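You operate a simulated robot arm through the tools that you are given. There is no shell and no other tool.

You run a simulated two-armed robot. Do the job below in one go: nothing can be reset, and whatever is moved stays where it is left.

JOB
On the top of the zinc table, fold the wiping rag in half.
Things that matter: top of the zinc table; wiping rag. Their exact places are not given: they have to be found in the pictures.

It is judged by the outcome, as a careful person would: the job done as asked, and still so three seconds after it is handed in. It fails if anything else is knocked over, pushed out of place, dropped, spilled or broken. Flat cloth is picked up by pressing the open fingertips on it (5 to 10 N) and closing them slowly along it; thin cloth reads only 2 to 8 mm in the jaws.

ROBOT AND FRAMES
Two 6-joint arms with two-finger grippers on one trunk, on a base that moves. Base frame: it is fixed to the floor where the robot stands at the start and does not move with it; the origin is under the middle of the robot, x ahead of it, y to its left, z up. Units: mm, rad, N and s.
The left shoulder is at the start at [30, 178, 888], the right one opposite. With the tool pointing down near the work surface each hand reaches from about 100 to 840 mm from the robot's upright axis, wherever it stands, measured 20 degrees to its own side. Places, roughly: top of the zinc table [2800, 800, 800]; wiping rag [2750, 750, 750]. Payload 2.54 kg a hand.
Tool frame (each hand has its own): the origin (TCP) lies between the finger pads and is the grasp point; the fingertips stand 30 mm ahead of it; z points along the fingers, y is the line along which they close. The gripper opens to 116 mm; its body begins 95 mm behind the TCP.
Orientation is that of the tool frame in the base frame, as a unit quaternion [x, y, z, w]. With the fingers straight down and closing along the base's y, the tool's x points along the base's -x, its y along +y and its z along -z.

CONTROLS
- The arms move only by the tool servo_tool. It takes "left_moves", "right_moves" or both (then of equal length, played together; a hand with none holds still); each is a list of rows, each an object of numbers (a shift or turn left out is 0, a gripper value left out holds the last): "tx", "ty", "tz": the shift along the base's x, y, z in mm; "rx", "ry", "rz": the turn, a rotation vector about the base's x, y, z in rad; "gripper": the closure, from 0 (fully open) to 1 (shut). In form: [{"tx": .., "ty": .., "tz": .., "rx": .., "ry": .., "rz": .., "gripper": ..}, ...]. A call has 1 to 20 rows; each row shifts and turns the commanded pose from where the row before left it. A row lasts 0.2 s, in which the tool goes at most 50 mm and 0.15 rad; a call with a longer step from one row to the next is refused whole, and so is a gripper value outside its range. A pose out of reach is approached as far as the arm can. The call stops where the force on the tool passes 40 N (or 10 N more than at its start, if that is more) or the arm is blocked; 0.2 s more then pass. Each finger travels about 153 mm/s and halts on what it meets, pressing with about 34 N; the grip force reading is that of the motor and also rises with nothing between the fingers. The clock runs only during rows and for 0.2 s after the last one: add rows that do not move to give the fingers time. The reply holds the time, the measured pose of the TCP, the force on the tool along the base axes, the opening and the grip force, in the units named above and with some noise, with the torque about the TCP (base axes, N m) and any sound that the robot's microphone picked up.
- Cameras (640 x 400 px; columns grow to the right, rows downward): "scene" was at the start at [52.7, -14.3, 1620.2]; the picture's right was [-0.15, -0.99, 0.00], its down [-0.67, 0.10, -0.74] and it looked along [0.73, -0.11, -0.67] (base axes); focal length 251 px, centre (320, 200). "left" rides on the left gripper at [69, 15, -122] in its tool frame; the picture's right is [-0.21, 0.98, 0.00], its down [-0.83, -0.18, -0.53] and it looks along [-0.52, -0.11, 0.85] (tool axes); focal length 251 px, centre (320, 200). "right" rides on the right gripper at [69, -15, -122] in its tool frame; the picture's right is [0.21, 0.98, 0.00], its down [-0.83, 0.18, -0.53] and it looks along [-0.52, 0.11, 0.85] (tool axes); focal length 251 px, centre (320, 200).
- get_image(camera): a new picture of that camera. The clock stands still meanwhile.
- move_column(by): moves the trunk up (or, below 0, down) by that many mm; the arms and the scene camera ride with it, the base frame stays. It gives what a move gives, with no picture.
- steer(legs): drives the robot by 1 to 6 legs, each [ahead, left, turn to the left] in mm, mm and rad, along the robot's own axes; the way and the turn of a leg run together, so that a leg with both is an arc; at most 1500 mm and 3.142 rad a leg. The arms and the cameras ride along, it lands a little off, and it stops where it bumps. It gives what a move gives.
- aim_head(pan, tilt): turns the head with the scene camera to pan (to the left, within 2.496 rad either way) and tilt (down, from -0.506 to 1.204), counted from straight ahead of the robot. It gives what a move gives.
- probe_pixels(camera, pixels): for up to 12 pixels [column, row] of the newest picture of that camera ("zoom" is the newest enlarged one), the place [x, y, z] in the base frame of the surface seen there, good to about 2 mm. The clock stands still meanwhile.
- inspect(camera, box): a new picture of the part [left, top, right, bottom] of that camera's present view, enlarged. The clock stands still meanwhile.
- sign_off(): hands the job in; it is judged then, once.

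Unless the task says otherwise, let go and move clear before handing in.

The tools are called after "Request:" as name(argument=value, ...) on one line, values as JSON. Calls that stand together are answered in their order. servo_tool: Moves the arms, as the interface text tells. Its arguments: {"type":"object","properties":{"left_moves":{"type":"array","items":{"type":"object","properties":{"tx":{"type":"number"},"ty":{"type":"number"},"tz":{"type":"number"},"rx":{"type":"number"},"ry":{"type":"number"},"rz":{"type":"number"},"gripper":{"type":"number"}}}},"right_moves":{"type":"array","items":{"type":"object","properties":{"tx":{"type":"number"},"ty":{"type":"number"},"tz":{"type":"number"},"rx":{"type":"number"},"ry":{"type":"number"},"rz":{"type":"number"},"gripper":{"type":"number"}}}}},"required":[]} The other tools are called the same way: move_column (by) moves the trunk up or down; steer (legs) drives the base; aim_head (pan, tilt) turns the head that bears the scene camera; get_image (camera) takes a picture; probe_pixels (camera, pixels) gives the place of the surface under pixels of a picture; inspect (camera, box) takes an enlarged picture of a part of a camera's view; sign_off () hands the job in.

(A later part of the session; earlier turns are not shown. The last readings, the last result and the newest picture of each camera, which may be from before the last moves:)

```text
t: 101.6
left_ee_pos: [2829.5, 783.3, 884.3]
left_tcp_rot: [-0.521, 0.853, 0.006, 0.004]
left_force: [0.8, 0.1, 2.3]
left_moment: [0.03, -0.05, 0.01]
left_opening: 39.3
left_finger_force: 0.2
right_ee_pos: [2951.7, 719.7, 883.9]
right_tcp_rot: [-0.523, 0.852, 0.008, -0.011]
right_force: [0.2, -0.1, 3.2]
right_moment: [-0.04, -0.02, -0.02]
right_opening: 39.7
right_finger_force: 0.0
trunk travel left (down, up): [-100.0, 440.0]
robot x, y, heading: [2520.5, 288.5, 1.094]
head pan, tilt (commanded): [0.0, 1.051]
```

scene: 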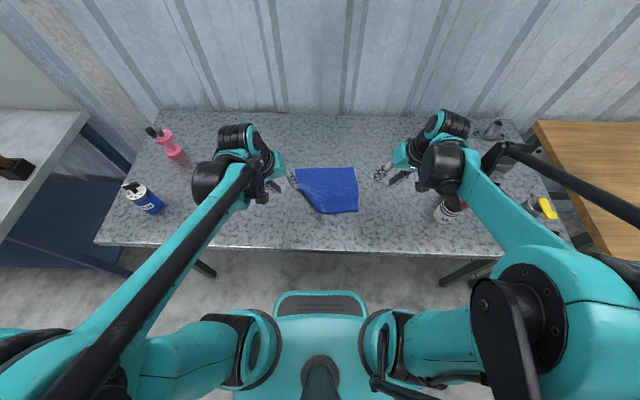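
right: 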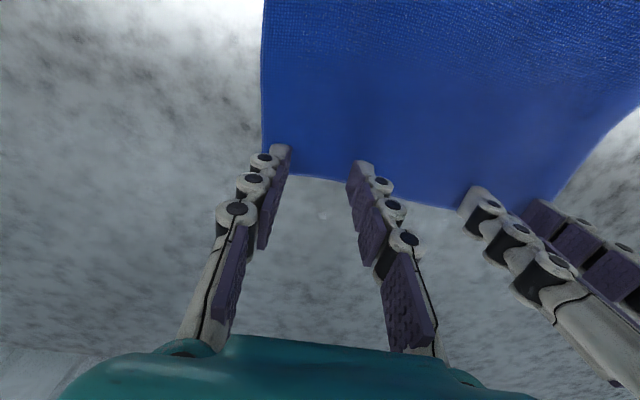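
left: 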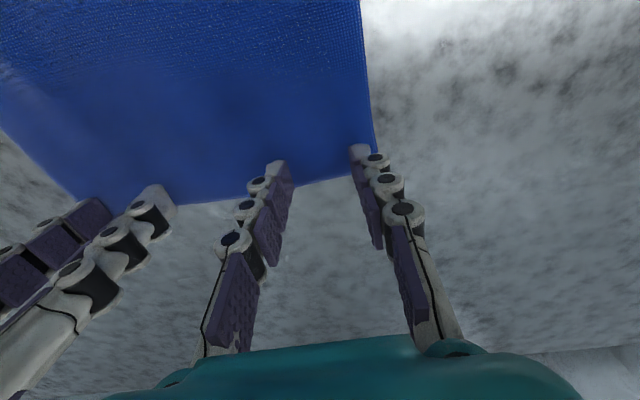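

Request:
servo_tool(left_moves=[{"tz": -1}, {"tz": -0.7}, {}], right_moves=[{"tz": -1}, {"tz": -0.5}, {}])

```text
t: 102.4
left_ee_pos: [2828.7, 782.2, 883.9]
left_tcp_rot: [-0.521, 0.853, 0.006, 0.004]
left_force: [1.5, 0.6, 4.9]
left_moment: [0.03, -0.02, 0.0]
left_opening: 39.6
left_finger_force: 0.4
right_ee_pos: [2950.5, 719.2, 882.1]
right_tcp_rot: [-0.524, 0.852, 0.008, -0.011]
right_force: [0.3, 1.4, 11.0]
right_moment: [-0.05, -0.13, 0.04]
right_opening: 36.4
right_finger_force: 0.0
trunk travel left (down, up): [-100.0, 440.0]
robot x, y, heading: [2522.3, 289.8, 1.095]
head pan, tilt (commanded): [0.0, 1.051]
```

Left 4.9 N, right 11 N. Adding a touch more on the left and closing both slowly.

Request:
servo_tool(left_moves=[{"tz": -0.8}, {"gripper": 0.675}, {"gripper": 0.69}, {"gripper": 0.705, "tz": -0.1}, {"gripper": 0.72}, {"gripper": 0.735, "tz": -0.1}, {"gripper": 0.75}, {"gripper": 0.765, "tz": -0.1}, {"gripper": 0.78}, {"gripper": 0.795, "tz": -0.1}, {"gripper": 0.81}, {"gripper": 0.825}], right_moves=[{"tz": 0}, {"gripper": 0.675}, {"gripper": 0.69}, {"gripper": 0.705}, {"gripper": 0.72}, {"gripper": 0.735}, {"gripper": 0.75}, {"gripper": 0.765}, {"gripper": 0.78}, {"gripper": 0.795}, {"gripper": 0.81}, {"gripper": 0.825}])

Request:
inspect(camera="scene", box=[310, 150, 400, 206])

```text
t: 105.0
left_ee_pos: [2828.3, 781.7, 881.5]
left_tcp_rot: [-0.521, 0.854, 0.006, 0.005]
left_force: [0.4, 0.1, 12.3]
left_moment: [-0.04, -0.03, -0.01]
left_opening: 20.8
left_finger_force: 0.1
right_ee_pos: [2950.4, 719.1, 883.4]
right_tcp_rot: [-0.523, 0.852, 0.008, -0.01]
right_force: [-0.7, -0.5, 4.4]
right_moment: [0.0, -0.05, -0.01]
right_opening: 19.8
right_finger_force: 0.1
trunk travel left (down, up): [-100.0, 440.0]
robot x, y, heading: [2522.6, 289.5, 1.091]
head pan, tilt (commanded): [0.0, 1.051]
```

```text
7.11 times, centred on (355, 178) of scene
```

zoom: 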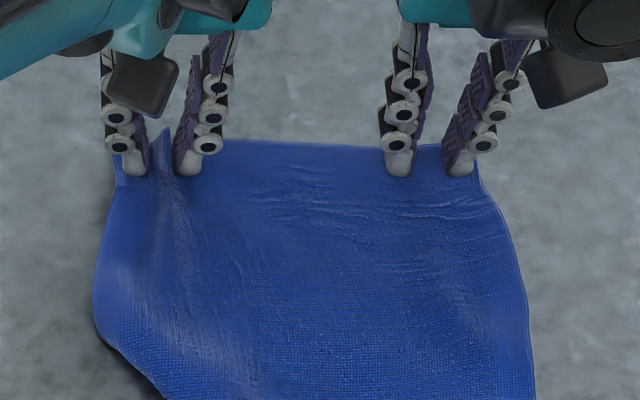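

The left ruck is forming at zoom (165,150); the right is pressing only 4.4 N, so I'll add ~1 mm there while finishing the closing.

Request:
servo_tool(left_moves=[{}, {"gripper": 0.84}, {"gripper": 0.855}, {"gripper": 0.87}, {"gripper": 0.885}, {"gripper": 0.9}, {"gripper": 0.915}, {"gripper": 0.93}, {"gripper": 0.945}, {"gripper": 0.96}, {"gripper": 0.98}, {"gripper": 1.0}, {"gripper": 1.0}, {"gripper": 1.0}], right_moves=[{"tz": -1.2}, {"gripper": 0.84}, {"gripper": 0.855, "tz": -0.1}, {"gripper": 0.87}, {"gripper": 0.885, "tz": -0.1}, {"gripper": 0.9}, {"gripper": 0.915}, {"gripper": 0.93}, {"gripper": 0.945}, {"gripper": 0.96}, {"gripper": 0.98}, {"gripper": 1.0}, {"gripper": 1.0}, {"gripper": 1.0}])

Request:
inspect(camera="scene", box=[310, 150, 400, 206])

```text
t: 108.0
left_ee_pos: [2829.7, 781.6, 881.0]
left_tcp_rot: [-0.521, 0.854, 0.005, 0.004]
left_force: [0.2, -1.5, 6.2]
left_moment: [-0.04, 0.08, 0.0]
left_opening: 3.7
left_finger_force: 32.8
right_ee_pos: [2950.8, 719.7, 880.0]
right_tcp_rot: [-0.523, 0.852, 0.008, -0.01]
right_force: [-0.1, -0.9, 3.2]
right_moment: [-0.04, 0.0, -0.02]
right_opening: 0.0
right_finger_force: 28.4
trunk travel left (down, up): [-100.0, 440.0]
robot x, y, heading: [2520.0, 288.5, 1.095]
head pan, tilt (commanded): [0.0, 1.051]
```

```text
7.11 times, centred on (355, 178) of scene
```

zoom: 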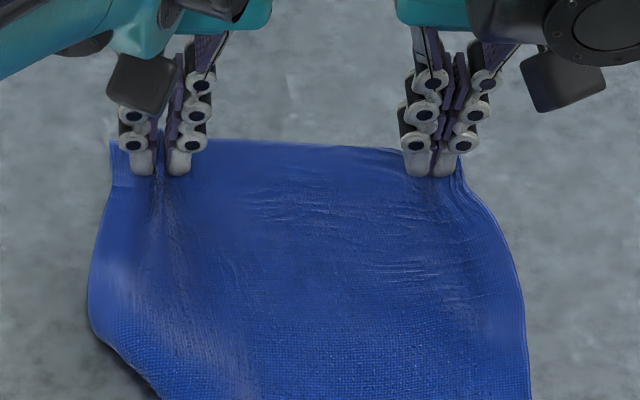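

Left holds (3.7 mm) but the right slipped (0.0 mm). Retrying the right: lift, move 13 mm inward, reopen and press a bit harder while closing.

Request:
servo_tool(right_moves=[{"tz": 5}, {"tz": 4, "tx": -5.8, "ty": 3, "gripper": 0.85}, {"tx": -5.8, "ty": 3, "gripper": 0.7}, {"gripper": 0.7}, {"gripper": 0.7, "tz": -3}, {"tz": -3}, {"tz": -1}, {}])

Request:
inspect(camera="scene", box=[310, 150, 400, 206])

```text
t: 109.8
left_ee_pos: [2830.3, 783.0, 881.6]
left_tcp_rot: [-0.521, 0.853, 0.006, 0.004]
left_force: [-0.2, -0.2, 6.0]
left_moment: [-0.05, 0.07, 0.03]
left_opening: 3.7
left_finger_force: 32.5
right_ee_pos: [2938.8, 724.7, 883.3]
right_tcp_rot: [-0.523, 0.852, 0.008, -0.01]
right_force: [-0.1, 1.0, 5.6]
right_moment: [0.01, -0.09, 0.02]
right_opening: 35.0
right_finger_force: 0.3
trunk travel left (down, up): [-100.0, 440.0]
robot x, y, heading: [2522.8, 291.2, 1.093]
head pan, tilt (commanded): [0.0, 1.051]
```

```text
7.11 times, centred on (355, 178) of scene
```

zoom: 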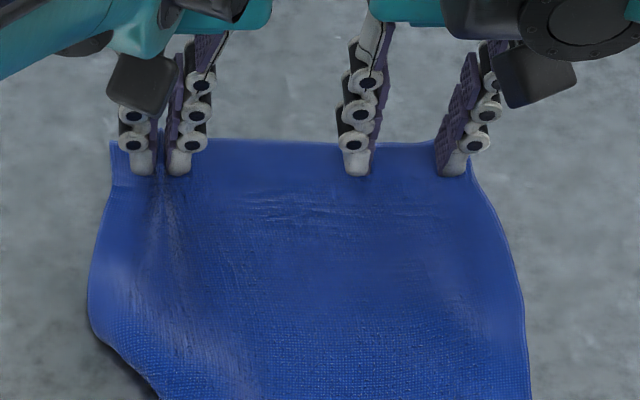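

Request:
servo_tool(right_moves=[{"tz": -0.7}, {"gripper": 0.715}, {"gripper": 0.73, "tz": -0.2}, {"gripper": 0.745}, {"gripper": 0.76, "tz": -0.2}, {"gripper": 0.775}, {"gripper": 0.79, "tz": -0.2}, {"gripper": 0.805}, {"gripper": 0.82, "tz": -0.2}, {"gripper": 0.835}, {"gripper": 0.85, "tz": -0.2}, {}])

Request:
inspect(camera="scene", box=[310, 150, 400, 206])

```text
t: 112.4
left_ee_pos: [2829.0, 783.3, 882.2]
left_tcp_rot: [-0.521, 0.854, 0.007, 0.004]
left_force: [7.0, -2.6, 4.6]
left_moment: [-0.08, -0.16, 0.05]
left_opening: 3.8
left_finger_force: 32.9
right_ee_pos: [2939.2, 726.0, 881.2]
right_tcp_rot: [-0.523, 0.852, 0.008, -0.01]
right_force: [-7.2, 3.7, 13.0]
right_moment: [0.18, 0.31, 0.02]
right_opening: 17.7
right_finger_force: 8.5
trunk travel left (down, up): [-100.0, 440.0]
robot x, y, heading: [2522.0, 291.3, 1.094]
head pan, tilt (commanded): [0.0, 1.051]
```

```text
7.11 times, centred on (355, 178) of scene
```

zoom: 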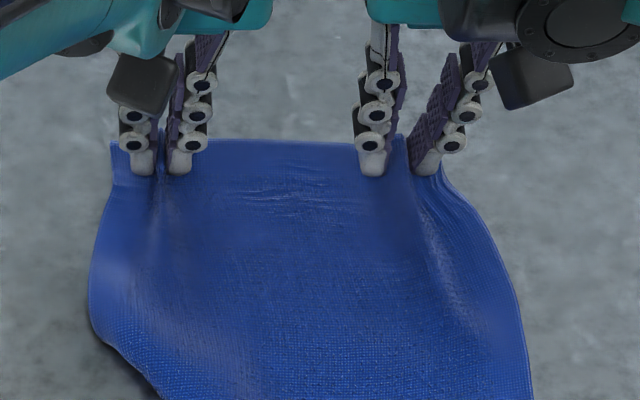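

A ruck is forming on the right now, with 7 N of side tension. Closing the rest while easing the right hand 3 mm inward.

Request:
servo_tool(right_moves=[{"gripper": 0.86, "tx": -0.9, "ty": 0.45}, {"gripper": 0.87, "tx": -0.9, "ty": 0.45}, {"gripper": 0.885, "tx": -0.9, "ty": 0.45}, {"gripper": 0.9}, {"gripper": 0.915}, {"gripper": 0.93}, {"gripper": 0.945}, {"gripper": 0.96}, {"gripper": 0.98}, {"gripper": 1.0}, {"gripper": 1.0}, {"gripper": 1.0}])

Request:
inspect(camera="scene", box=[310, 150, 400, 206])

```text
t: 115.0
left_ee_pos: [2829.1, 780.6, 881.4]
left_tcp_rot: [-0.521, 0.853, 0.006, 0.005]
left_force: [13.2, -6.0, 4.4]
left_moment: [-0.18, -0.35, 0.1]
left_opening: 4.1
left_finger_force: 33.2
right_ee_pos: [2936.0, 726.7, 882.6]
right_tcp_rot: [-0.524, 0.852, 0.008, -0.01]
right_force: [-15.0, 7.7, 10.7]
right_moment: [0.26, 0.46, 0.03]
right_opening: 4.6
right_finger_force: 33.3
trunk travel left (down, up): [-100.0, 440.0]
robot x, y, heading: [2525.1, 292.2, 1.09]
head pan, tilt (commanded): [0.0, 1.051]
```

```text
7.11 times, centred on (355, 178) of scene
```

zoom: 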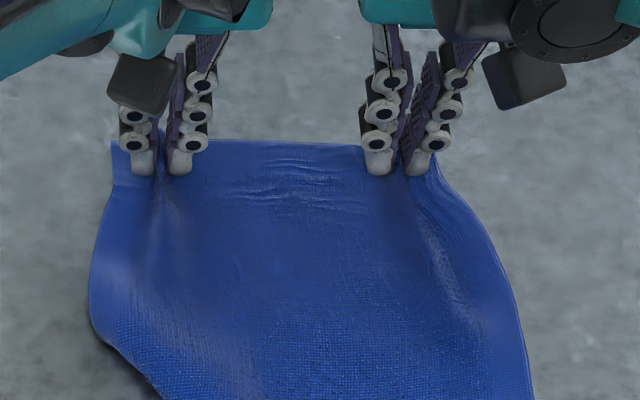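

Both hands hold the far edge (4.1 and 4.6 mm) with 15 N tension between them. I'll relax the spacing by ~9 mm, then lift the rag like a curtain.

Request:
servo_tool(left_moves=[{"tx": 1.8, "ty": -0.9}, {"tx": 1.8, "ty": -0.9, "tz": 2}, {"tz": 6}, {"tz": 10}, {"tz": 10}, {"tz": 10}, {"tz": 10}, {"tz": 10}, {"tz": 10}, {"tz": 10}, {"tz": 10}, {}], right_moves=[{"tx": -2.2, "ty": 1.1}, {"tx": -2.2, "ty": 1.1, "tz": 2}, {"tz": 6}, {"tz": 10}, {"tz": 10}, {"tz": 10}, {"tz": 10}, {"tz": 10}, {"tz": 10}, {"tz": 10}, {"tz": 10}, {}])

Request:
inspect(camera="scene", box=[260, 130, 404, 220])

Request:
get_image(camera="left")

```text
t: 117.6
left_ee_pos: [2833.3, 781.0, 969.3]
left_tcp_rot: [-0.521, 0.853, 0.006, 0.004]
left_force: [1.7, 0.2, -1.2]
left_moment: [-0.01, -0.03, 0.04]
left_opening: 4.9
left_finger_force: 32.8
right_ee_pos: [2931.7, 729.9, 969.4]
right_tcp_rot: [-0.523, 0.852, 0.007, -0.01]
right_force: [-1.7, 1.8, 1.8]
right_moment: [-0.02, 0.0, 0.0]
right_opening: 4.0
right_finger_force: 34.7
trunk travel left (down, up): [-100.0, 440.0]
robot x, y, heading: [2523.2, 291.4, 1.094]
head pan, tilt (commanded): [0.0, 1.051]
```

```text
4.44 times, centred on (332, 175) of scene
```

zoom: 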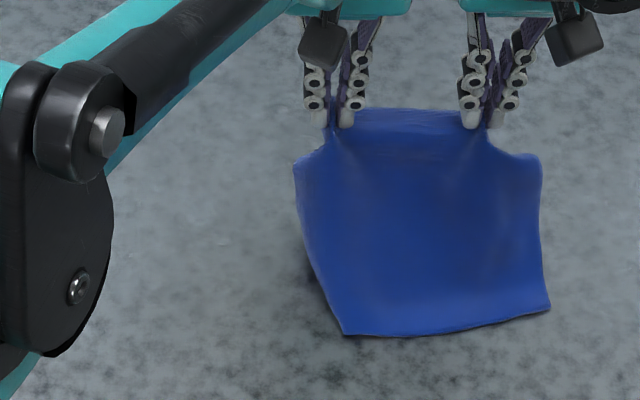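

```text
taken
```

left: 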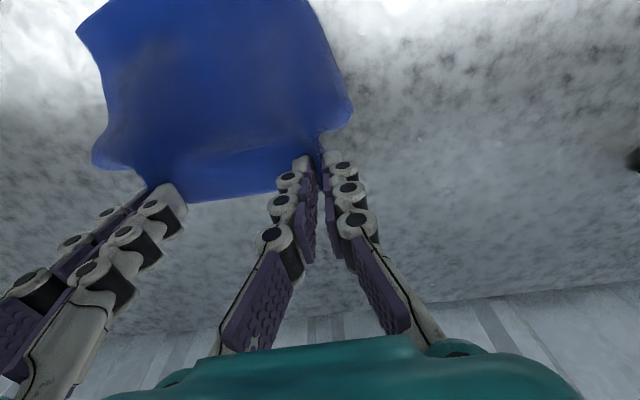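

Held well, tension relaxed. Lifting the rest of the way so the near edge leaves the table.

Request:
servo_tool(left_moves=[{"tz": 10}, {"tz": 10}, {"tz": 10}, {"tz": 10}, {"tz": 10}, {"tz": 10}, {"tz": 10}, {"tz": 10}, {"tz": 10}, {"tz": 10}, {}, {}], right_moves=[{"tz": 10}, {"tz": 10}, {"tz": 10}, {"tz": 10}, {"tz": 10}, {"tz": 10}, {"tz": 10}, {"tz": 10}, {"tz": 10}, {"tz": 10}, {}, {}])

Request:
inspect(camera="scene", box=[250, 110, 410, 210])

Request:
get_image(camera="left")

Request:
get_image(camera="right")

```text
t: 120.2
left_ee_pos: [2833.4, 780.7, 1070.3]
left_tcp_rot: [-0.521, 0.854, 0.006, 0.004]
left_force: [3.0, -0.2, 0.8]
left_moment: [0.01, -0.08, -0.03]
left_opening: 3.9
left_finger_force: 34.0
right_ee_pos: [2933.5, 729.5, 1068.8]
right_tcp_rot: [-0.523, 0.852, 0.007, -0.012]
right_force: [-3.2, 1.6, 0.3]
right_moment: [0.0, 0.04, 0.01]
right_opening: 4.7
right_finger_force: 36.2
trunk travel left (down, up): [-100.0, 440.0]
robot x, y, heading: [2524.0, 287.7, 1.095]
head pan, tilt (commanded): [0.0, 1.051]
```

```text
4.00 times, centred on (330, 160) of scene
```

zoom: 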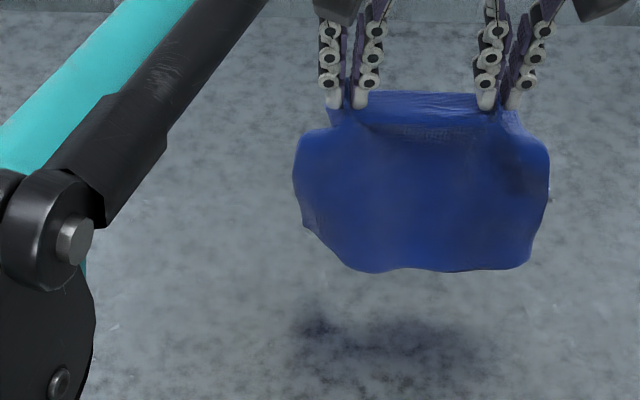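

```text
taken
```

left: 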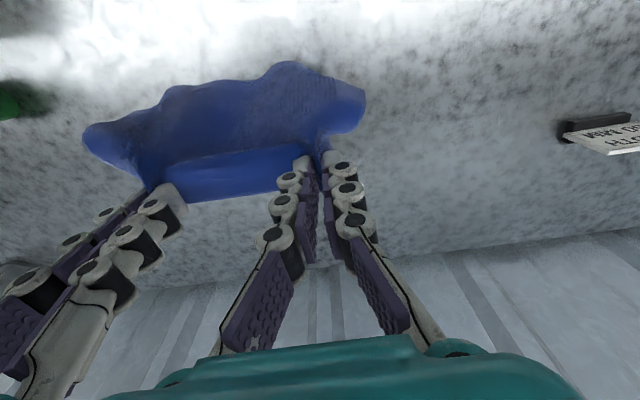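

```text
taken
```

right: 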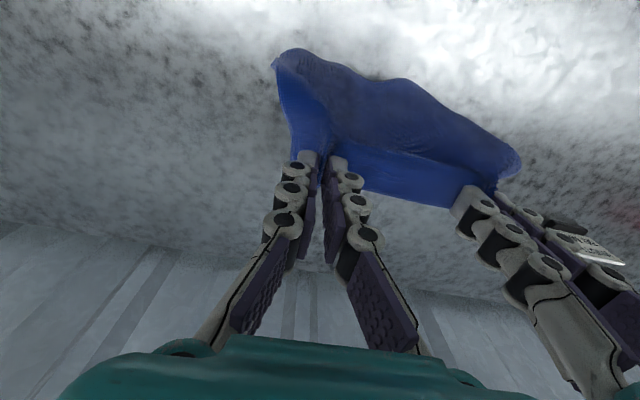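

The rag hangs freely from both hands. Let me look closely at whether the near-left corner has fallen open.

Request:
inspect(camera="scene", box=[310, 125, 400, 181])

Request:
inspect(camera="left", box=[60, 30, 400, 240])

Request:
inspect(camera="right", box=[240, 20, 580, 230])

```text
7.11 times, centred on (355, 153) of scene
```

zoom: 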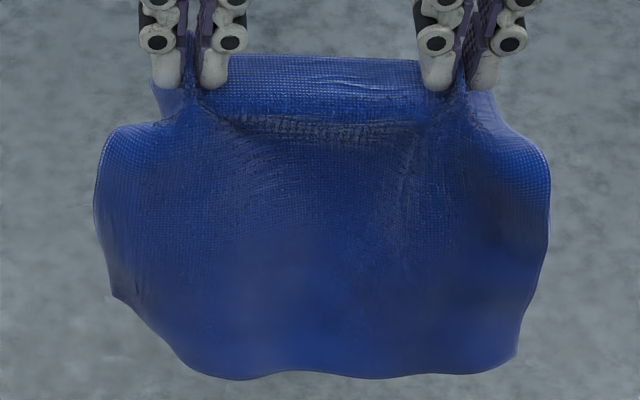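

```text
1.88 times, centred on (230, 135) of left
```

zoom: 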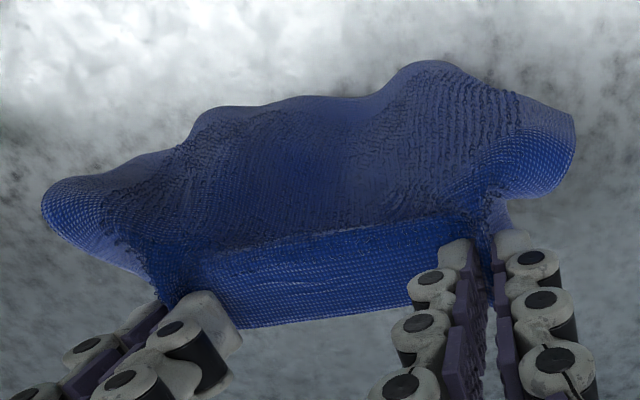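

```text
1.88 times, centred on (410, 125) of right
```

zoom: 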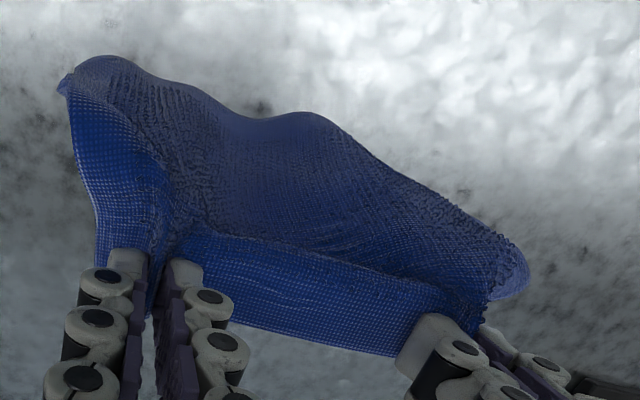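

The lower-left corner still looks folded behind the curtain (diagonal from zoom (110,297) to (190,365)). I'll lay the whole rag down face-over by moving toward the robot while lowering, so that the folded corner ends up on top where it can be opened.

Request:
servo_tool(left_moves=[{"tz": -7}, {"tz": -7}, {"tx": -2.3, "ty": -4.5, "tz": -7}, {"tx": -4.5, "ty": -8.9, "tz": -9.5}, {"tx": -4.5, "ty": -8.9, "tz": -9.5}, {"tx": -4.5, "ty": -8.9, "tz": -9.5}, {"tx": -4.5, "ty": -8.9, "tz": -9.5}, {"tx": -4.5, "ty": -8.9, "tz": -9.5}, {"tx": -4.5, "ty": -8.9, "tz": -9.5}, {}], right_moves=[{"tz": -7}, {"tz": -7}, {"tx": -2.3, "ty": -4.5, "tz": -7}, {"tx": -4.5, "ty": -8.9, "tz": -9.5}, {"tx": -4.5, "ty": -8.9, "tz": -9.5}, {"tx": -4.5, "ty": -8.9, "tz": -9.5}, {"tx": -4.5, "ty": -8.9, "tz": -9.5}, {"tx": -4.5, "ty": -8.9, "tz": -9.5}, {"tx": -4.5, "ty": -8.9, "tz": -9.5}, {}])

Request:
inspect(camera="scene", box=[250, 120, 410, 220])

Request:
get_image(camera="left")

Request:
get_image(camera="right")

```text
t: 122.4
left_ee_pos: [2802.4, 723.4, 990.7]
left_tcp_rot: [-0.521, 0.853, 0.006, 0.004]
left_force: [2.5, -1.3, -1.0]
left_moment: [0.03, -0.04, 0.01]
left_opening: 4.8
left_finger_force: 34.5
right_ee_pos: [2903.0, 671.3, 990.5]
right_tcp_rot: [-0.523, 0.852, 0.007, -0.011]
right_force: [-2.0, 0.9, -2.1]
right_moment: [0.0, 0.1, -0.05]
right_opening: 4.7
right_finger_force: 34.8
trunk travel left (down, up): [-100.0, 440.0]
robot x, y, heading: [2521.2, 287.5, 1.094]
head pan, tilt (commanded): [0.0, 1.051]
```

```text
4.00 times, centred on (330, 170) of scene
```

zoom: 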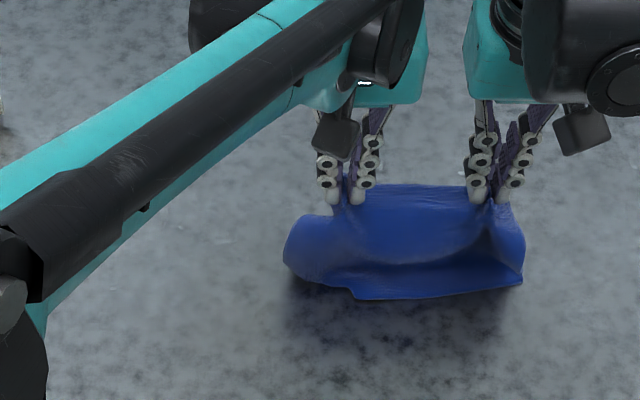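

```text
taken
```

left: 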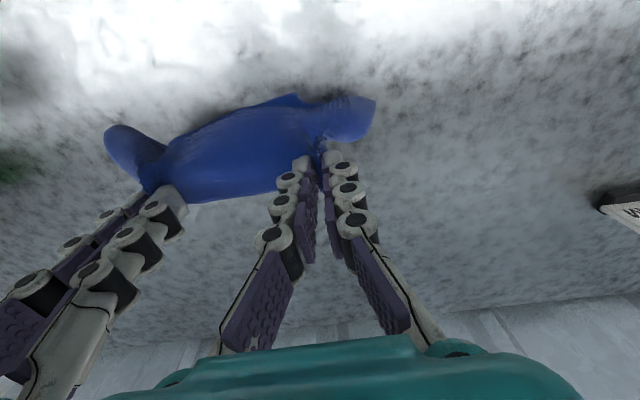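

```text
taken
```

right: 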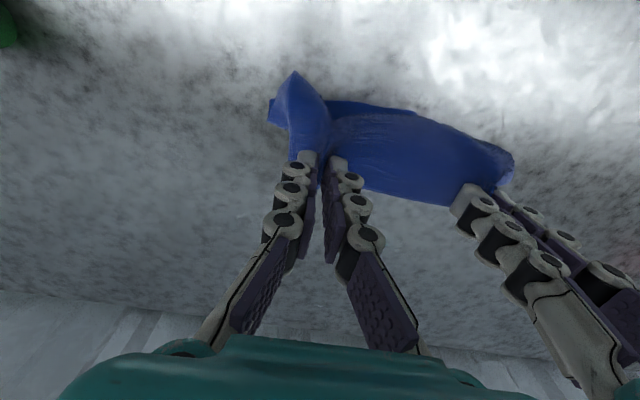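

The bottom has curled toward the robot instead. Let me look closer at the lower-left corner now before deciding.

Request:
inspect(camera="scene", box=[310, 155, 390, 205])

Request:
inspect(camera="left", box=[90, 60, 400, 220])

```text
8.00 times, centred on (350, 180) of scene
```

zoom: 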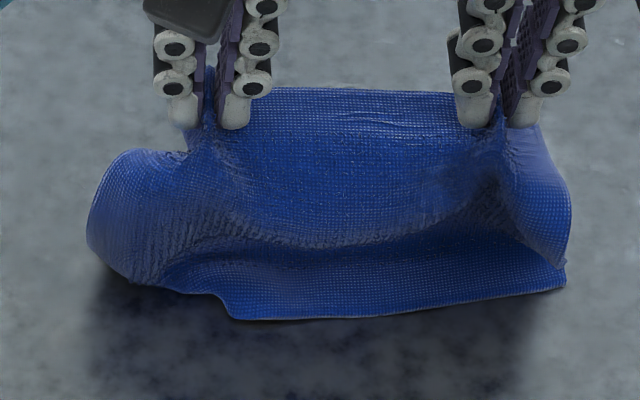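

```text
2.06 times, centred on (245, 140) of left
```

zoom: 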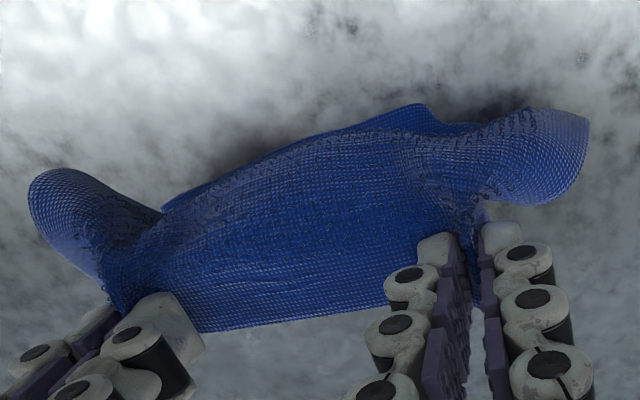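

The near-left corner is still tucked. I'll raise the curtain again and give it a few quick shakes to flick the corner open.

Request:
servo_tool(left_moves=[{"tz": 30}, {"tz": 40}, {"tz": 25}, {"tx": 19, "ty": 38}, {"tx": -19, "ty": -38}, {"tx": 19, "ty": 38}, {"tx": -19, "ty": -38}, {"tx": 19, "ty": 38}, {"tx": -19, "ty": -38}, {"tz": 45}, {"tz": -45}, {"tz": 45}, {"tz": -45}, {"tz": 45}, {"tz": -45}, {}, {}, {}], right_moves=[{"tz": 30}, {"tz": 40}, {"tz": 25}, {"tx": 19, "ty": 38}, {"tx": -19, "ty": -38}, {"tx": 19, "ty": 38}, {"tx": -19, "ty": -38}, {"tx": 19, "ty": 38}, {"tx": -19, "ty": -38}, {"tz": 45}, {"tz": -45}, {"tz": 45}, {"tz": -45}, {"tz": 45}, {"tz": -45}, {}, {}, {}])

Request:
inspect(camera="scene", box=[290, 120, 402, 190])

Request:
inspect(camera="left", box=[60, 30, 400, 240])

```text
t: 126.2
left_ee_pos: [2802.1, 722.3, 1085.5]
left_tcp_rot: [-0.521, 0.854, 0.005, 0.004]
left_force: [4.2, -2.7, 0.2]
left_moment: [-0.04, -0.16, 0.03]
left_opening: 3.8
left_finger_force: 32.7
right_ee_pos: [2905.5, 671.4, 1084.4]
right_tcp_rot: [-0.523, 0.852, 0.008, -0.012]
right_force: [-5.0, 1.9, -0.3]
right_moment: [0.13, 0.18, 0.0]
right_opening: 3.9
right_finger_force: 33.0
trunk travel left (down, up): [-100.0, 440.0]
robot x, y, heading: [2518.5, 287.3, 1.095]
head pan, tilt (commanded): [0.0, 1.051]
```

```text
5.71 times, centred on (346, 155) of scene
```

zoom: 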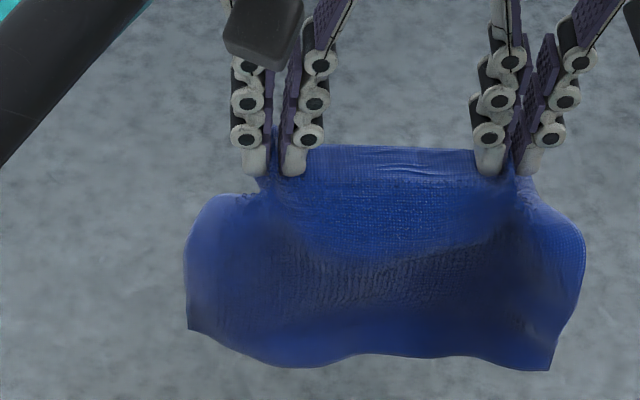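

```text
1.88 times, centred on (230, 135) of left
```

zoom: 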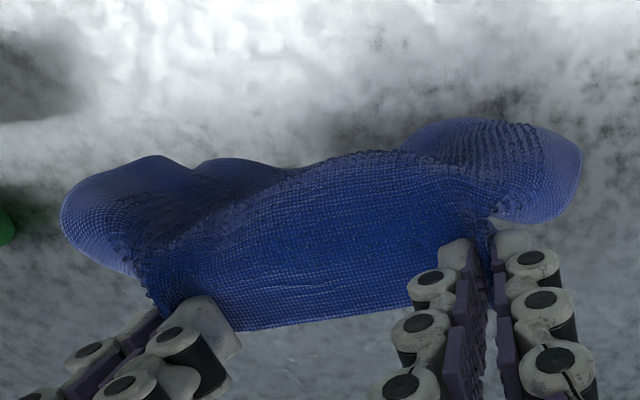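

Request:
inspect(camera="scene", box=[315, 145, 400, 198])

Request:
probe_pixels(camera="zoom", pixels=[[58, 230], [80, 243], [110, 262], [150, 280], [200, 285], [260, 270], [350, 272], [440, 285], [55, 170], [60, 130], [480, 180], [470, 240]])

```text
7.53 times, centred on (358, 172) of scene
```

zoom: 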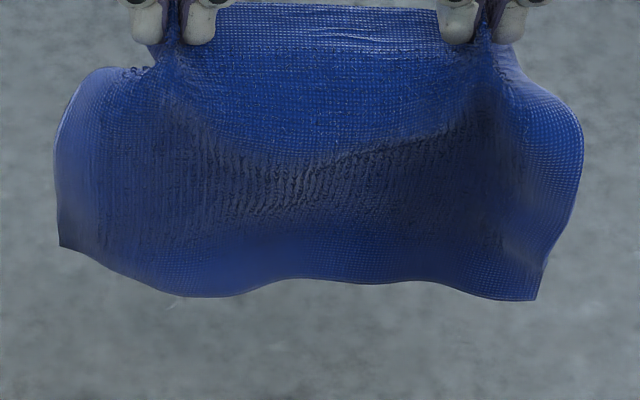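

```text
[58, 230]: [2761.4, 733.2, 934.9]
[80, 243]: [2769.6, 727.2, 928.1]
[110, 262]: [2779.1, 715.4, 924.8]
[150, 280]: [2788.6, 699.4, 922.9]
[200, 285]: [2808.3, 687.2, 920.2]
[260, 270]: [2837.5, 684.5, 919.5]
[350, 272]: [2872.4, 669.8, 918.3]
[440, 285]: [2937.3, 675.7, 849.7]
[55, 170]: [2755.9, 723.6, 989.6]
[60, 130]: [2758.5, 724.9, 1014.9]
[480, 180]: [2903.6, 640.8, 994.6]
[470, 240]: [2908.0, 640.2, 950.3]
```

The bottom edge measures ~185–200 mm along its curve, so the shaken-out corner is open now. Next: move the curtain 78 mm farther in and slightly down, let it settle, before laying the lower half with a quick pull toward the robot so its bottom edge trails away from me.

Request:
servo_tool(left_moves=[{"tx": 11.8, "ty": 23.2, "tz": -10}, {"tx": 11.8, "ty": 23.2, "tz": -10}, {"tx": 11.8, "ty": 23.2, "tz": -12}, {}, {}, {}, {}, {}, {}], right_moves=[{"tx": 11.8, "ty": 23.2, "tz": -10}, {"tx": 11.8, "ty": 23.2, "tz": -10}, {"tx": 11.8, "ty": 23.2, "tz": -12}, {}, {}, {}, {}, {}, {}])

Request:
inspect(camera="scene", box=[290, 110, 418, 190])

Request:
probe_pixels(camera="zoom", pixels=[[200, 230], [240, 260], [300, 270], [360, 262], [420, 265], [480, 265], [515, 215], [190, 200]])

```text
t: 128.2
left_ee_pos: [2839.6, 793.3, 1053.6]
left_tcp_rot: [-0.521, 0.853, 0.005, 0.004]
left_force: [3.3, -1.3, -0.2]
left_moment: [-0.03, -0.11, 0.03]
left_opening: 4.2
left_finger_force: 33.0
right_ee_pos: [2940.3, 742.2, 1052.4]
right_tcp_rot: [-0.523, 0.852, 0.008, -0.011]
right_force: [-3.1, 1.0, 0.0]
right_moment: [0.03, 0.11, -0.03]
right_opening: 4.0
right_finger_force: 32.8
trunk travel left (down, up): [-100.0, 440.0]
robot x, y, heading: [2522.2, 291.8, 1.089]
head pan, tilt (commanded): [0.0, 1.051]
```

```text
5.00 times, centred on (354, 150) of scene
```

zoom: 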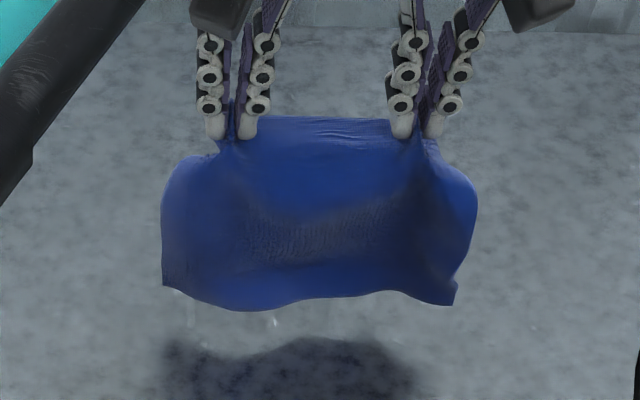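

```text
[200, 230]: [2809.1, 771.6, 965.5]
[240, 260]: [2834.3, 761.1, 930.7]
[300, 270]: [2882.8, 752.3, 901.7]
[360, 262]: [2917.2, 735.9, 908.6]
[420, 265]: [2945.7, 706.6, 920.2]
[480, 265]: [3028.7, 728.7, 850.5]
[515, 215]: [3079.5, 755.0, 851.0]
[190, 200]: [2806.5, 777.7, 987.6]
```

The curtain hangs clear with its bottom about 30 mm above the table. Now the quick pull toward the robot while lowering, so the lower half lays out with its edge trailing on the far side.

Request:
servo_tool(left_moves=[{"tx": -20.4, "ty": -40.1, "tz": -8}, {"tx": -20.4, "ty": -40.1, "tz": -18}, {"tx": -18.1, "ty": -35.7, "tz": -28}, {"tx": -13.6, "ty": -26.8, "tz": -35}, {}], right_moves=[{"tx": -20.4, "ty": -40.1, "tz": -8}, {"tx": -20.4, "ty": -40.1, "tz": -18}, {"tx": -18.1, "ty": -35.7, "tz": -28}, {"tx": -13.6, "ty": -26.8, "tz": -35}, {}])

Request:
inspect(camera="scene", box=[290, 120, 418, 200])

Request:
get_image(camera="left")

Request:
get_image(camera="right")

```text
t: 129.4
left_ee_pos: [2766.6, 649.0, 965.3]
left_tcp_rot: [-0.52, 0.854, 0.006, 0.004]
left_force: [1.6, -0.5, -0.1]
left_moment: [-0.05, -0.1, -0.02]
left_opening: 4.1
left_finger_force: 32.8
right_ee_pos: [2868.8, 599.2, 965.7]
right_tcp_rot: [-0.523, 0.852, 0.008, -0.01]
right_force: [-2.3, 1.2, 0.2]
right_moment: [0.03, 0.11, 0.0]
right_opening: 3.9
right_finger_force: 32.5
trunk travel left (down, up): [-100.0, 440.0]
robot x, y, heading: [2520.7, 287.5, 1.098]
head pan, tilt (commanded): [0.0, 1.051]
```

```text
5.00 times, centred on (354, 160) of scene
```

zoom: 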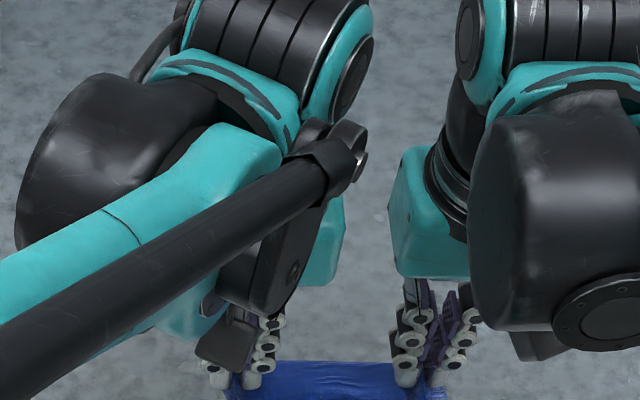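

```text
taken
```

left: 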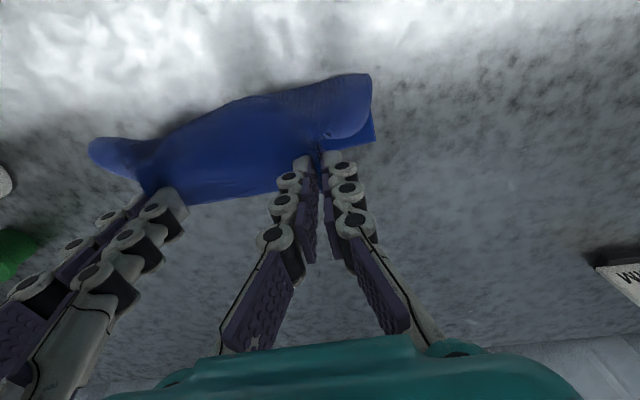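

```text
taken
```

right: 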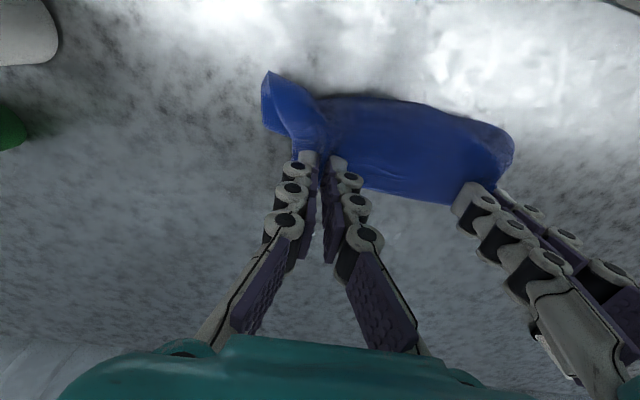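

The crop missed the cloth; taking a view lower down.

Request:
inspect(camera="scene", box=[300, 165, 412, 235])

Request:
inspect(camera="left", box=[60, 50, 400, 260])

```text
5.71 times, centred on (356, 200) of scene
```

zoom: 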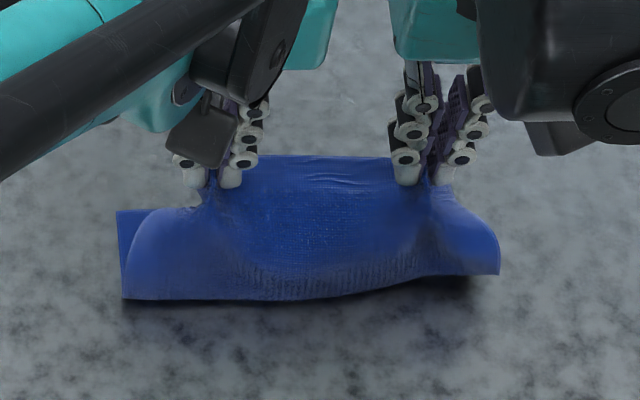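

```text
1.88 times, centred on (230, 155) of left
```

zoom: 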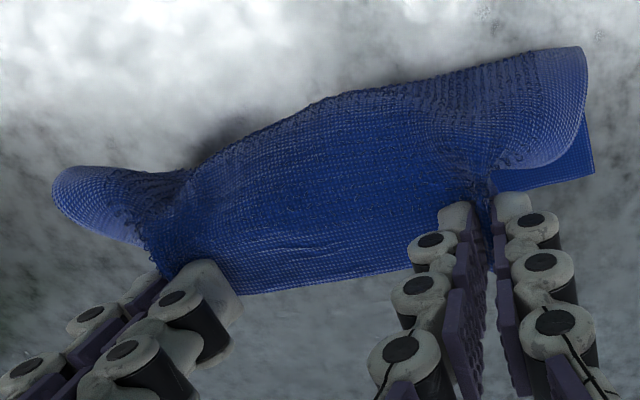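

This worked: the lower half now lies behind the hanging part, its left end visible at zoom (118,212) with the crease along the bottom (125,298)→(498,272). Measuring it.

Request:
inspect(camera="scene", box=[300, 165, 412, 235])

Request:
probe_pixels(camera="zoom", pixels=[[121, 215], [122, 250], [126, 295], [200, 297], [300, 295], [380, 284], [450, 272], [496, 270], [496, 240], [470, 205], [300, 170], [130, 215]])

```text
5.71 times, centred on (356, 200) of scene
```

zoom: 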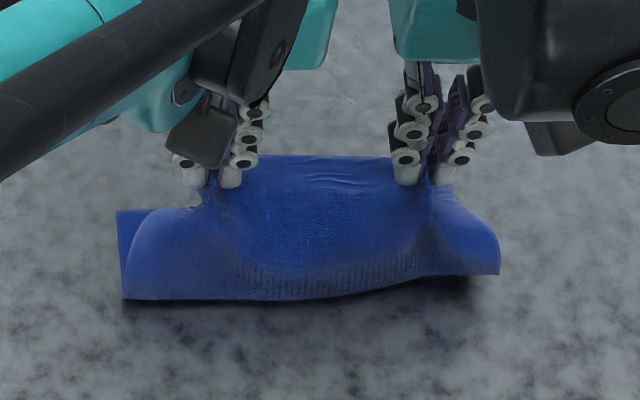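

```text
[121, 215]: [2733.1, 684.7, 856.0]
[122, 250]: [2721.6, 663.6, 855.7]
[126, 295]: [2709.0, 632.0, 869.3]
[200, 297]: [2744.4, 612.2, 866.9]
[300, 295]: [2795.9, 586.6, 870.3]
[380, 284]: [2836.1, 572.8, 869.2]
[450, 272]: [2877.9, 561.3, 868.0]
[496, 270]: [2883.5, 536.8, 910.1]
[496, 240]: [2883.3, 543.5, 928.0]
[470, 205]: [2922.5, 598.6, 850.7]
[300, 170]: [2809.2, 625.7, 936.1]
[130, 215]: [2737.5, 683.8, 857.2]
```

Request:
inspect(camera="right", box=[230, 40, 550, 240])

Request:
probe_pixels(camera="left", pixels=[[372, 138], [372, 120], [355, 145], [340, 150]])

```text
2.00 times, centred on (390, 140) of right
```

zoom: 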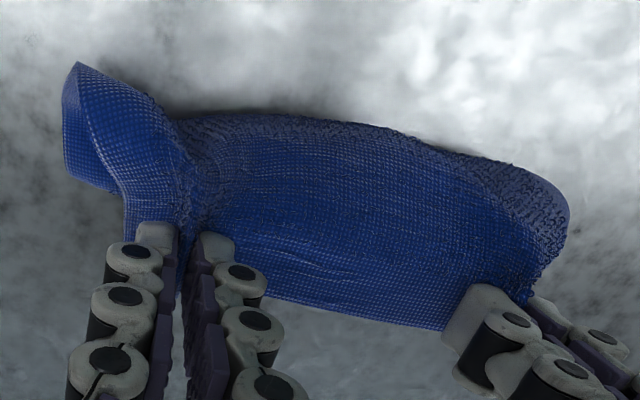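

```text
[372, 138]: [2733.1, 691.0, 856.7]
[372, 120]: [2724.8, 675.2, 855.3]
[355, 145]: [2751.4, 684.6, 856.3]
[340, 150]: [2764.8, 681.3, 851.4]
```

Request:
probe_pixels(camera="zoom", pixels=[[72, 165], [90, 180], [108, 188], [68, 120], [78, 75], [115, 165], [200, 125], [400, 140], [120, 220], [300, 200]])

```text
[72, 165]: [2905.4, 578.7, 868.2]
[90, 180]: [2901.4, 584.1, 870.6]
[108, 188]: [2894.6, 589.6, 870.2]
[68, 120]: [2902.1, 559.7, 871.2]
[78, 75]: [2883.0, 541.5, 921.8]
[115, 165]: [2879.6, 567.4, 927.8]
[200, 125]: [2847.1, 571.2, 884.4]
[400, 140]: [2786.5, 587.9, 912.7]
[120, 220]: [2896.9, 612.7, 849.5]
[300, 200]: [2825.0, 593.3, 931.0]
```

Lower half so far: ~60 mm laid (edge at D≈1849, crease ≈1789). I'll roll the loop ~32 mm farther toward the robot to put the crease at the middle, then view again.

Request:
servo_tool(left_moves=[{"tx": -3.6, "ty": -7.1, "tz": -2}, {"tx": -3.6, "ty": -7.1, "tz": -3}, {"tx": -3.6, "ty": -7.1, "tz": -4}, {"tx": -3.6, "ty": -7.1, "tz": -5}, {}], right_moves=[{"tx": -3.6, "ty": -7.1, "tz": -2}, {"tx": -3.6, "ty": -7.1, "tz": -3}, {"tx": -3.6, "ty": -7.1, "tz": -4}, {"tx": -3.6, "ty": -7.1, "tz": -5}, {}])

Request:
inspect(camera="scene", box=[300, 170, 412, 240])

Request:
get_image(camera="left")

Request:
get_image(camera="right")

```text
t: 130.6
left_ee_pos: [2751.3, 622.8, 951.1]
left_tcp_rot: [-0.521, 0.853, 0.005, 0.004]
left_force: [3.0, -1.6, -0.1]
left_moment: [-0.06, -0.1, 0.0]
left_opening: 3.9
left_finger_force: 33.0
right_ee_pos: [2853.2, 570.5, 952.1]
right_tcp_rot: [-0.524, 0.852, 0.007, -0.011]
right_force: [-2.0, 0.9, 0.4]
right_moment: [0.06, 0.15, -0.03]
right_opening: 4.1
right_finger_force: 32.2
trunk travel left (down, up): [-100.0, 440.0]
robot x, y, heading: [2519.2, 291.7, 1.098]
head pan, tilt (commanded): [0.0, 1.051]
```

```text
5.71 times, centred on (356, 205) of scene
```

zoom: 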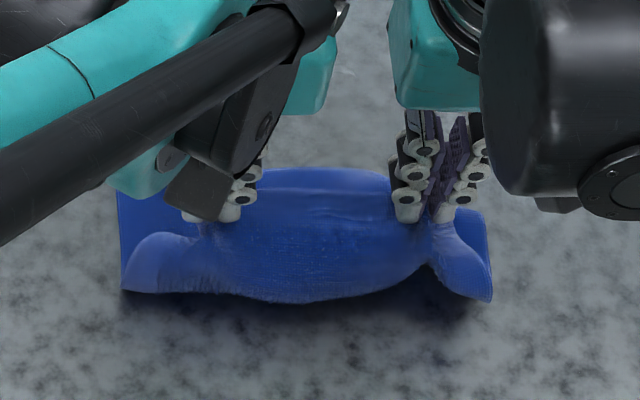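

```text
taken
```

left: 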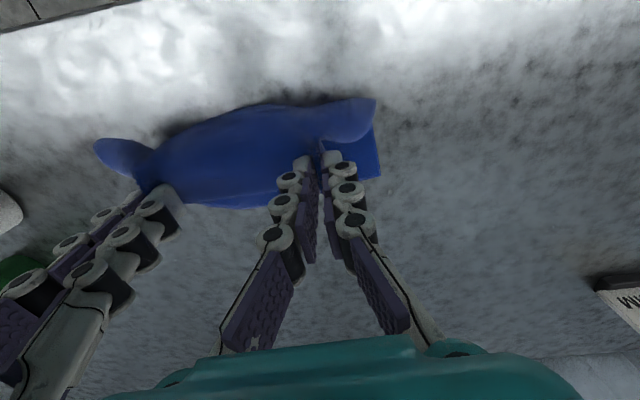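

```text
taken
```

right: 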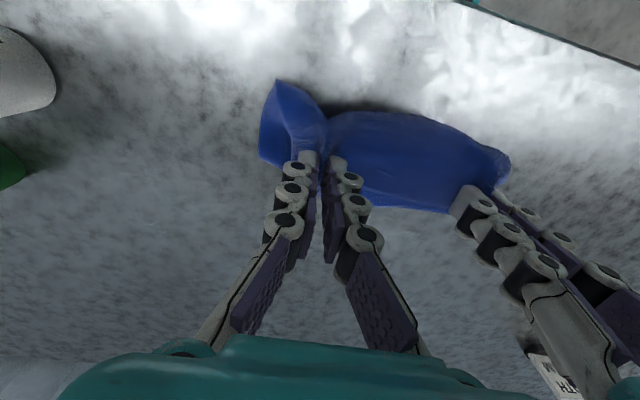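

Request:
probe_pixels(camera="zoom", pixels=[[121, 200], [122, 240], [126, 285], [160, 288], [220, 290], [300, 298], [380, 285], [428, 264], [485, 215], [489, 250], [488, 296], [300, 180]])

Request:
probe_pixels(camera="left", pixels=[[378, 172], [378, 150], [340, 178], [250, 203], [220, 207]])

Request:
probe_pixels(camera="right", pixels=[[262, 155], [280, 165], [263, 130], [400, 205], [440, 210]])

```text
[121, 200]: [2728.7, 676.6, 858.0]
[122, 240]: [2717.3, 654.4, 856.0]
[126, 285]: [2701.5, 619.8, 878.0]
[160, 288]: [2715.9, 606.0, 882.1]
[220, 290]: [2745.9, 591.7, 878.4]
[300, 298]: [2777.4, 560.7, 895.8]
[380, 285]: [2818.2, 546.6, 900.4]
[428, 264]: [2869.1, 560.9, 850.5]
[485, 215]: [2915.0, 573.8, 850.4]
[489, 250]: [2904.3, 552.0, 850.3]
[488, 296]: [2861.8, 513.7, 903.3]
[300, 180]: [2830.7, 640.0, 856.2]
```

```text
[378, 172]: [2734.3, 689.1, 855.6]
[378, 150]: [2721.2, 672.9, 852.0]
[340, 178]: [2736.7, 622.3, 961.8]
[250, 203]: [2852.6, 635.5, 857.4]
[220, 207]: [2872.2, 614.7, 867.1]
```

```text
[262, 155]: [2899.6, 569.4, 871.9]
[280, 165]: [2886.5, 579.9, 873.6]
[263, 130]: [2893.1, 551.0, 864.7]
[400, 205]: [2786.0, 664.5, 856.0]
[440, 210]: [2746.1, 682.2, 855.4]
```

Lower layer edge is at D≈1852–1857 (right corner slightly curled up at ≈1820). Hands are at D≈1800; now swinging the held edge over toward the far side in an arc, stopping ~30 mm above.

Request:
servo_tool(left_moves=[{"tx": 3.6, "ty": 7.1, "tz": -2}, {"tx": 3.6, "ty": 7.1, "tz": -5}, {"tx": 3.6, "ty": 7.1, "tz": -8}, {"tx": 3.2, "ty": 6.2, "tz": -9}, {"tx": 2.3, "ty": 4.5, "tz": -10}, {}], right_moves=[{"tx": 3.6, "ty": 7.1, "tz": -2}, {"tx": 3.6, "ty": 7.1, "tz": -5}, {"tx": 3.6, "ty": 7.1, "tz": -8}, {"tx": 3.2, "ty": 6.2, "tz": -9}, {"tx": 2.3, "ty": 4.5, "tz": -10}, {}])

Request:
inspect(camera="scene", box=[300, 165, 412, 235])

Request:
get_image(camera="left")

Request:
get_image(camera="right")

```text
t: 132.0
left_ee_pos: [2768.2, 653.7, 917.5]
left_tcp_rot: [-0.521, 0.853, 0.005, 0.003]
left_force: [1.7, -2.0, -0.2]
left_moment: [-0.02, -0.08, -0.01]
left_opening: 4.0
left_finger_force: 32.9
right_ee_pos: [2867.6, 602.4, 916.7]
right_tcp_rot: [-0.523, 0.852, 0.008, -0.011]
right_force: [-3.1, 1.5, 0.5]
right_moment: [0.07, 0.06, -0.04]
right_opening: 3.8
right_finger_force: 33.2
trunk travel left (down, up): [-100.0, 440.0]
robot x, y, heading: [2521.2, 291.1, 1.098]
head pan, tilt (commanded): [0.0, 1.051]
```

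```text
5.71 times, centred on (356, 200) of scene
```

zoom: 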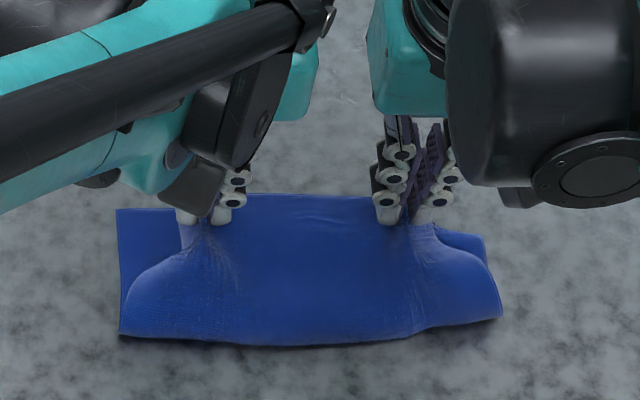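

```text
taken
```

left: 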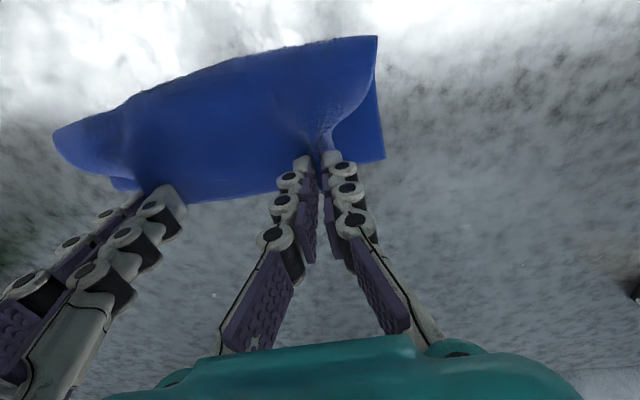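

```text
taken
```

right: 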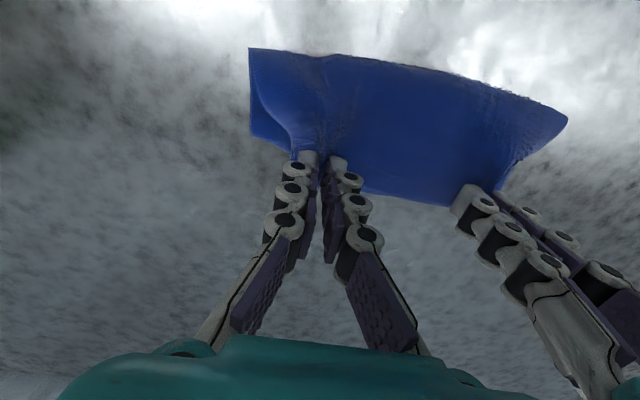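

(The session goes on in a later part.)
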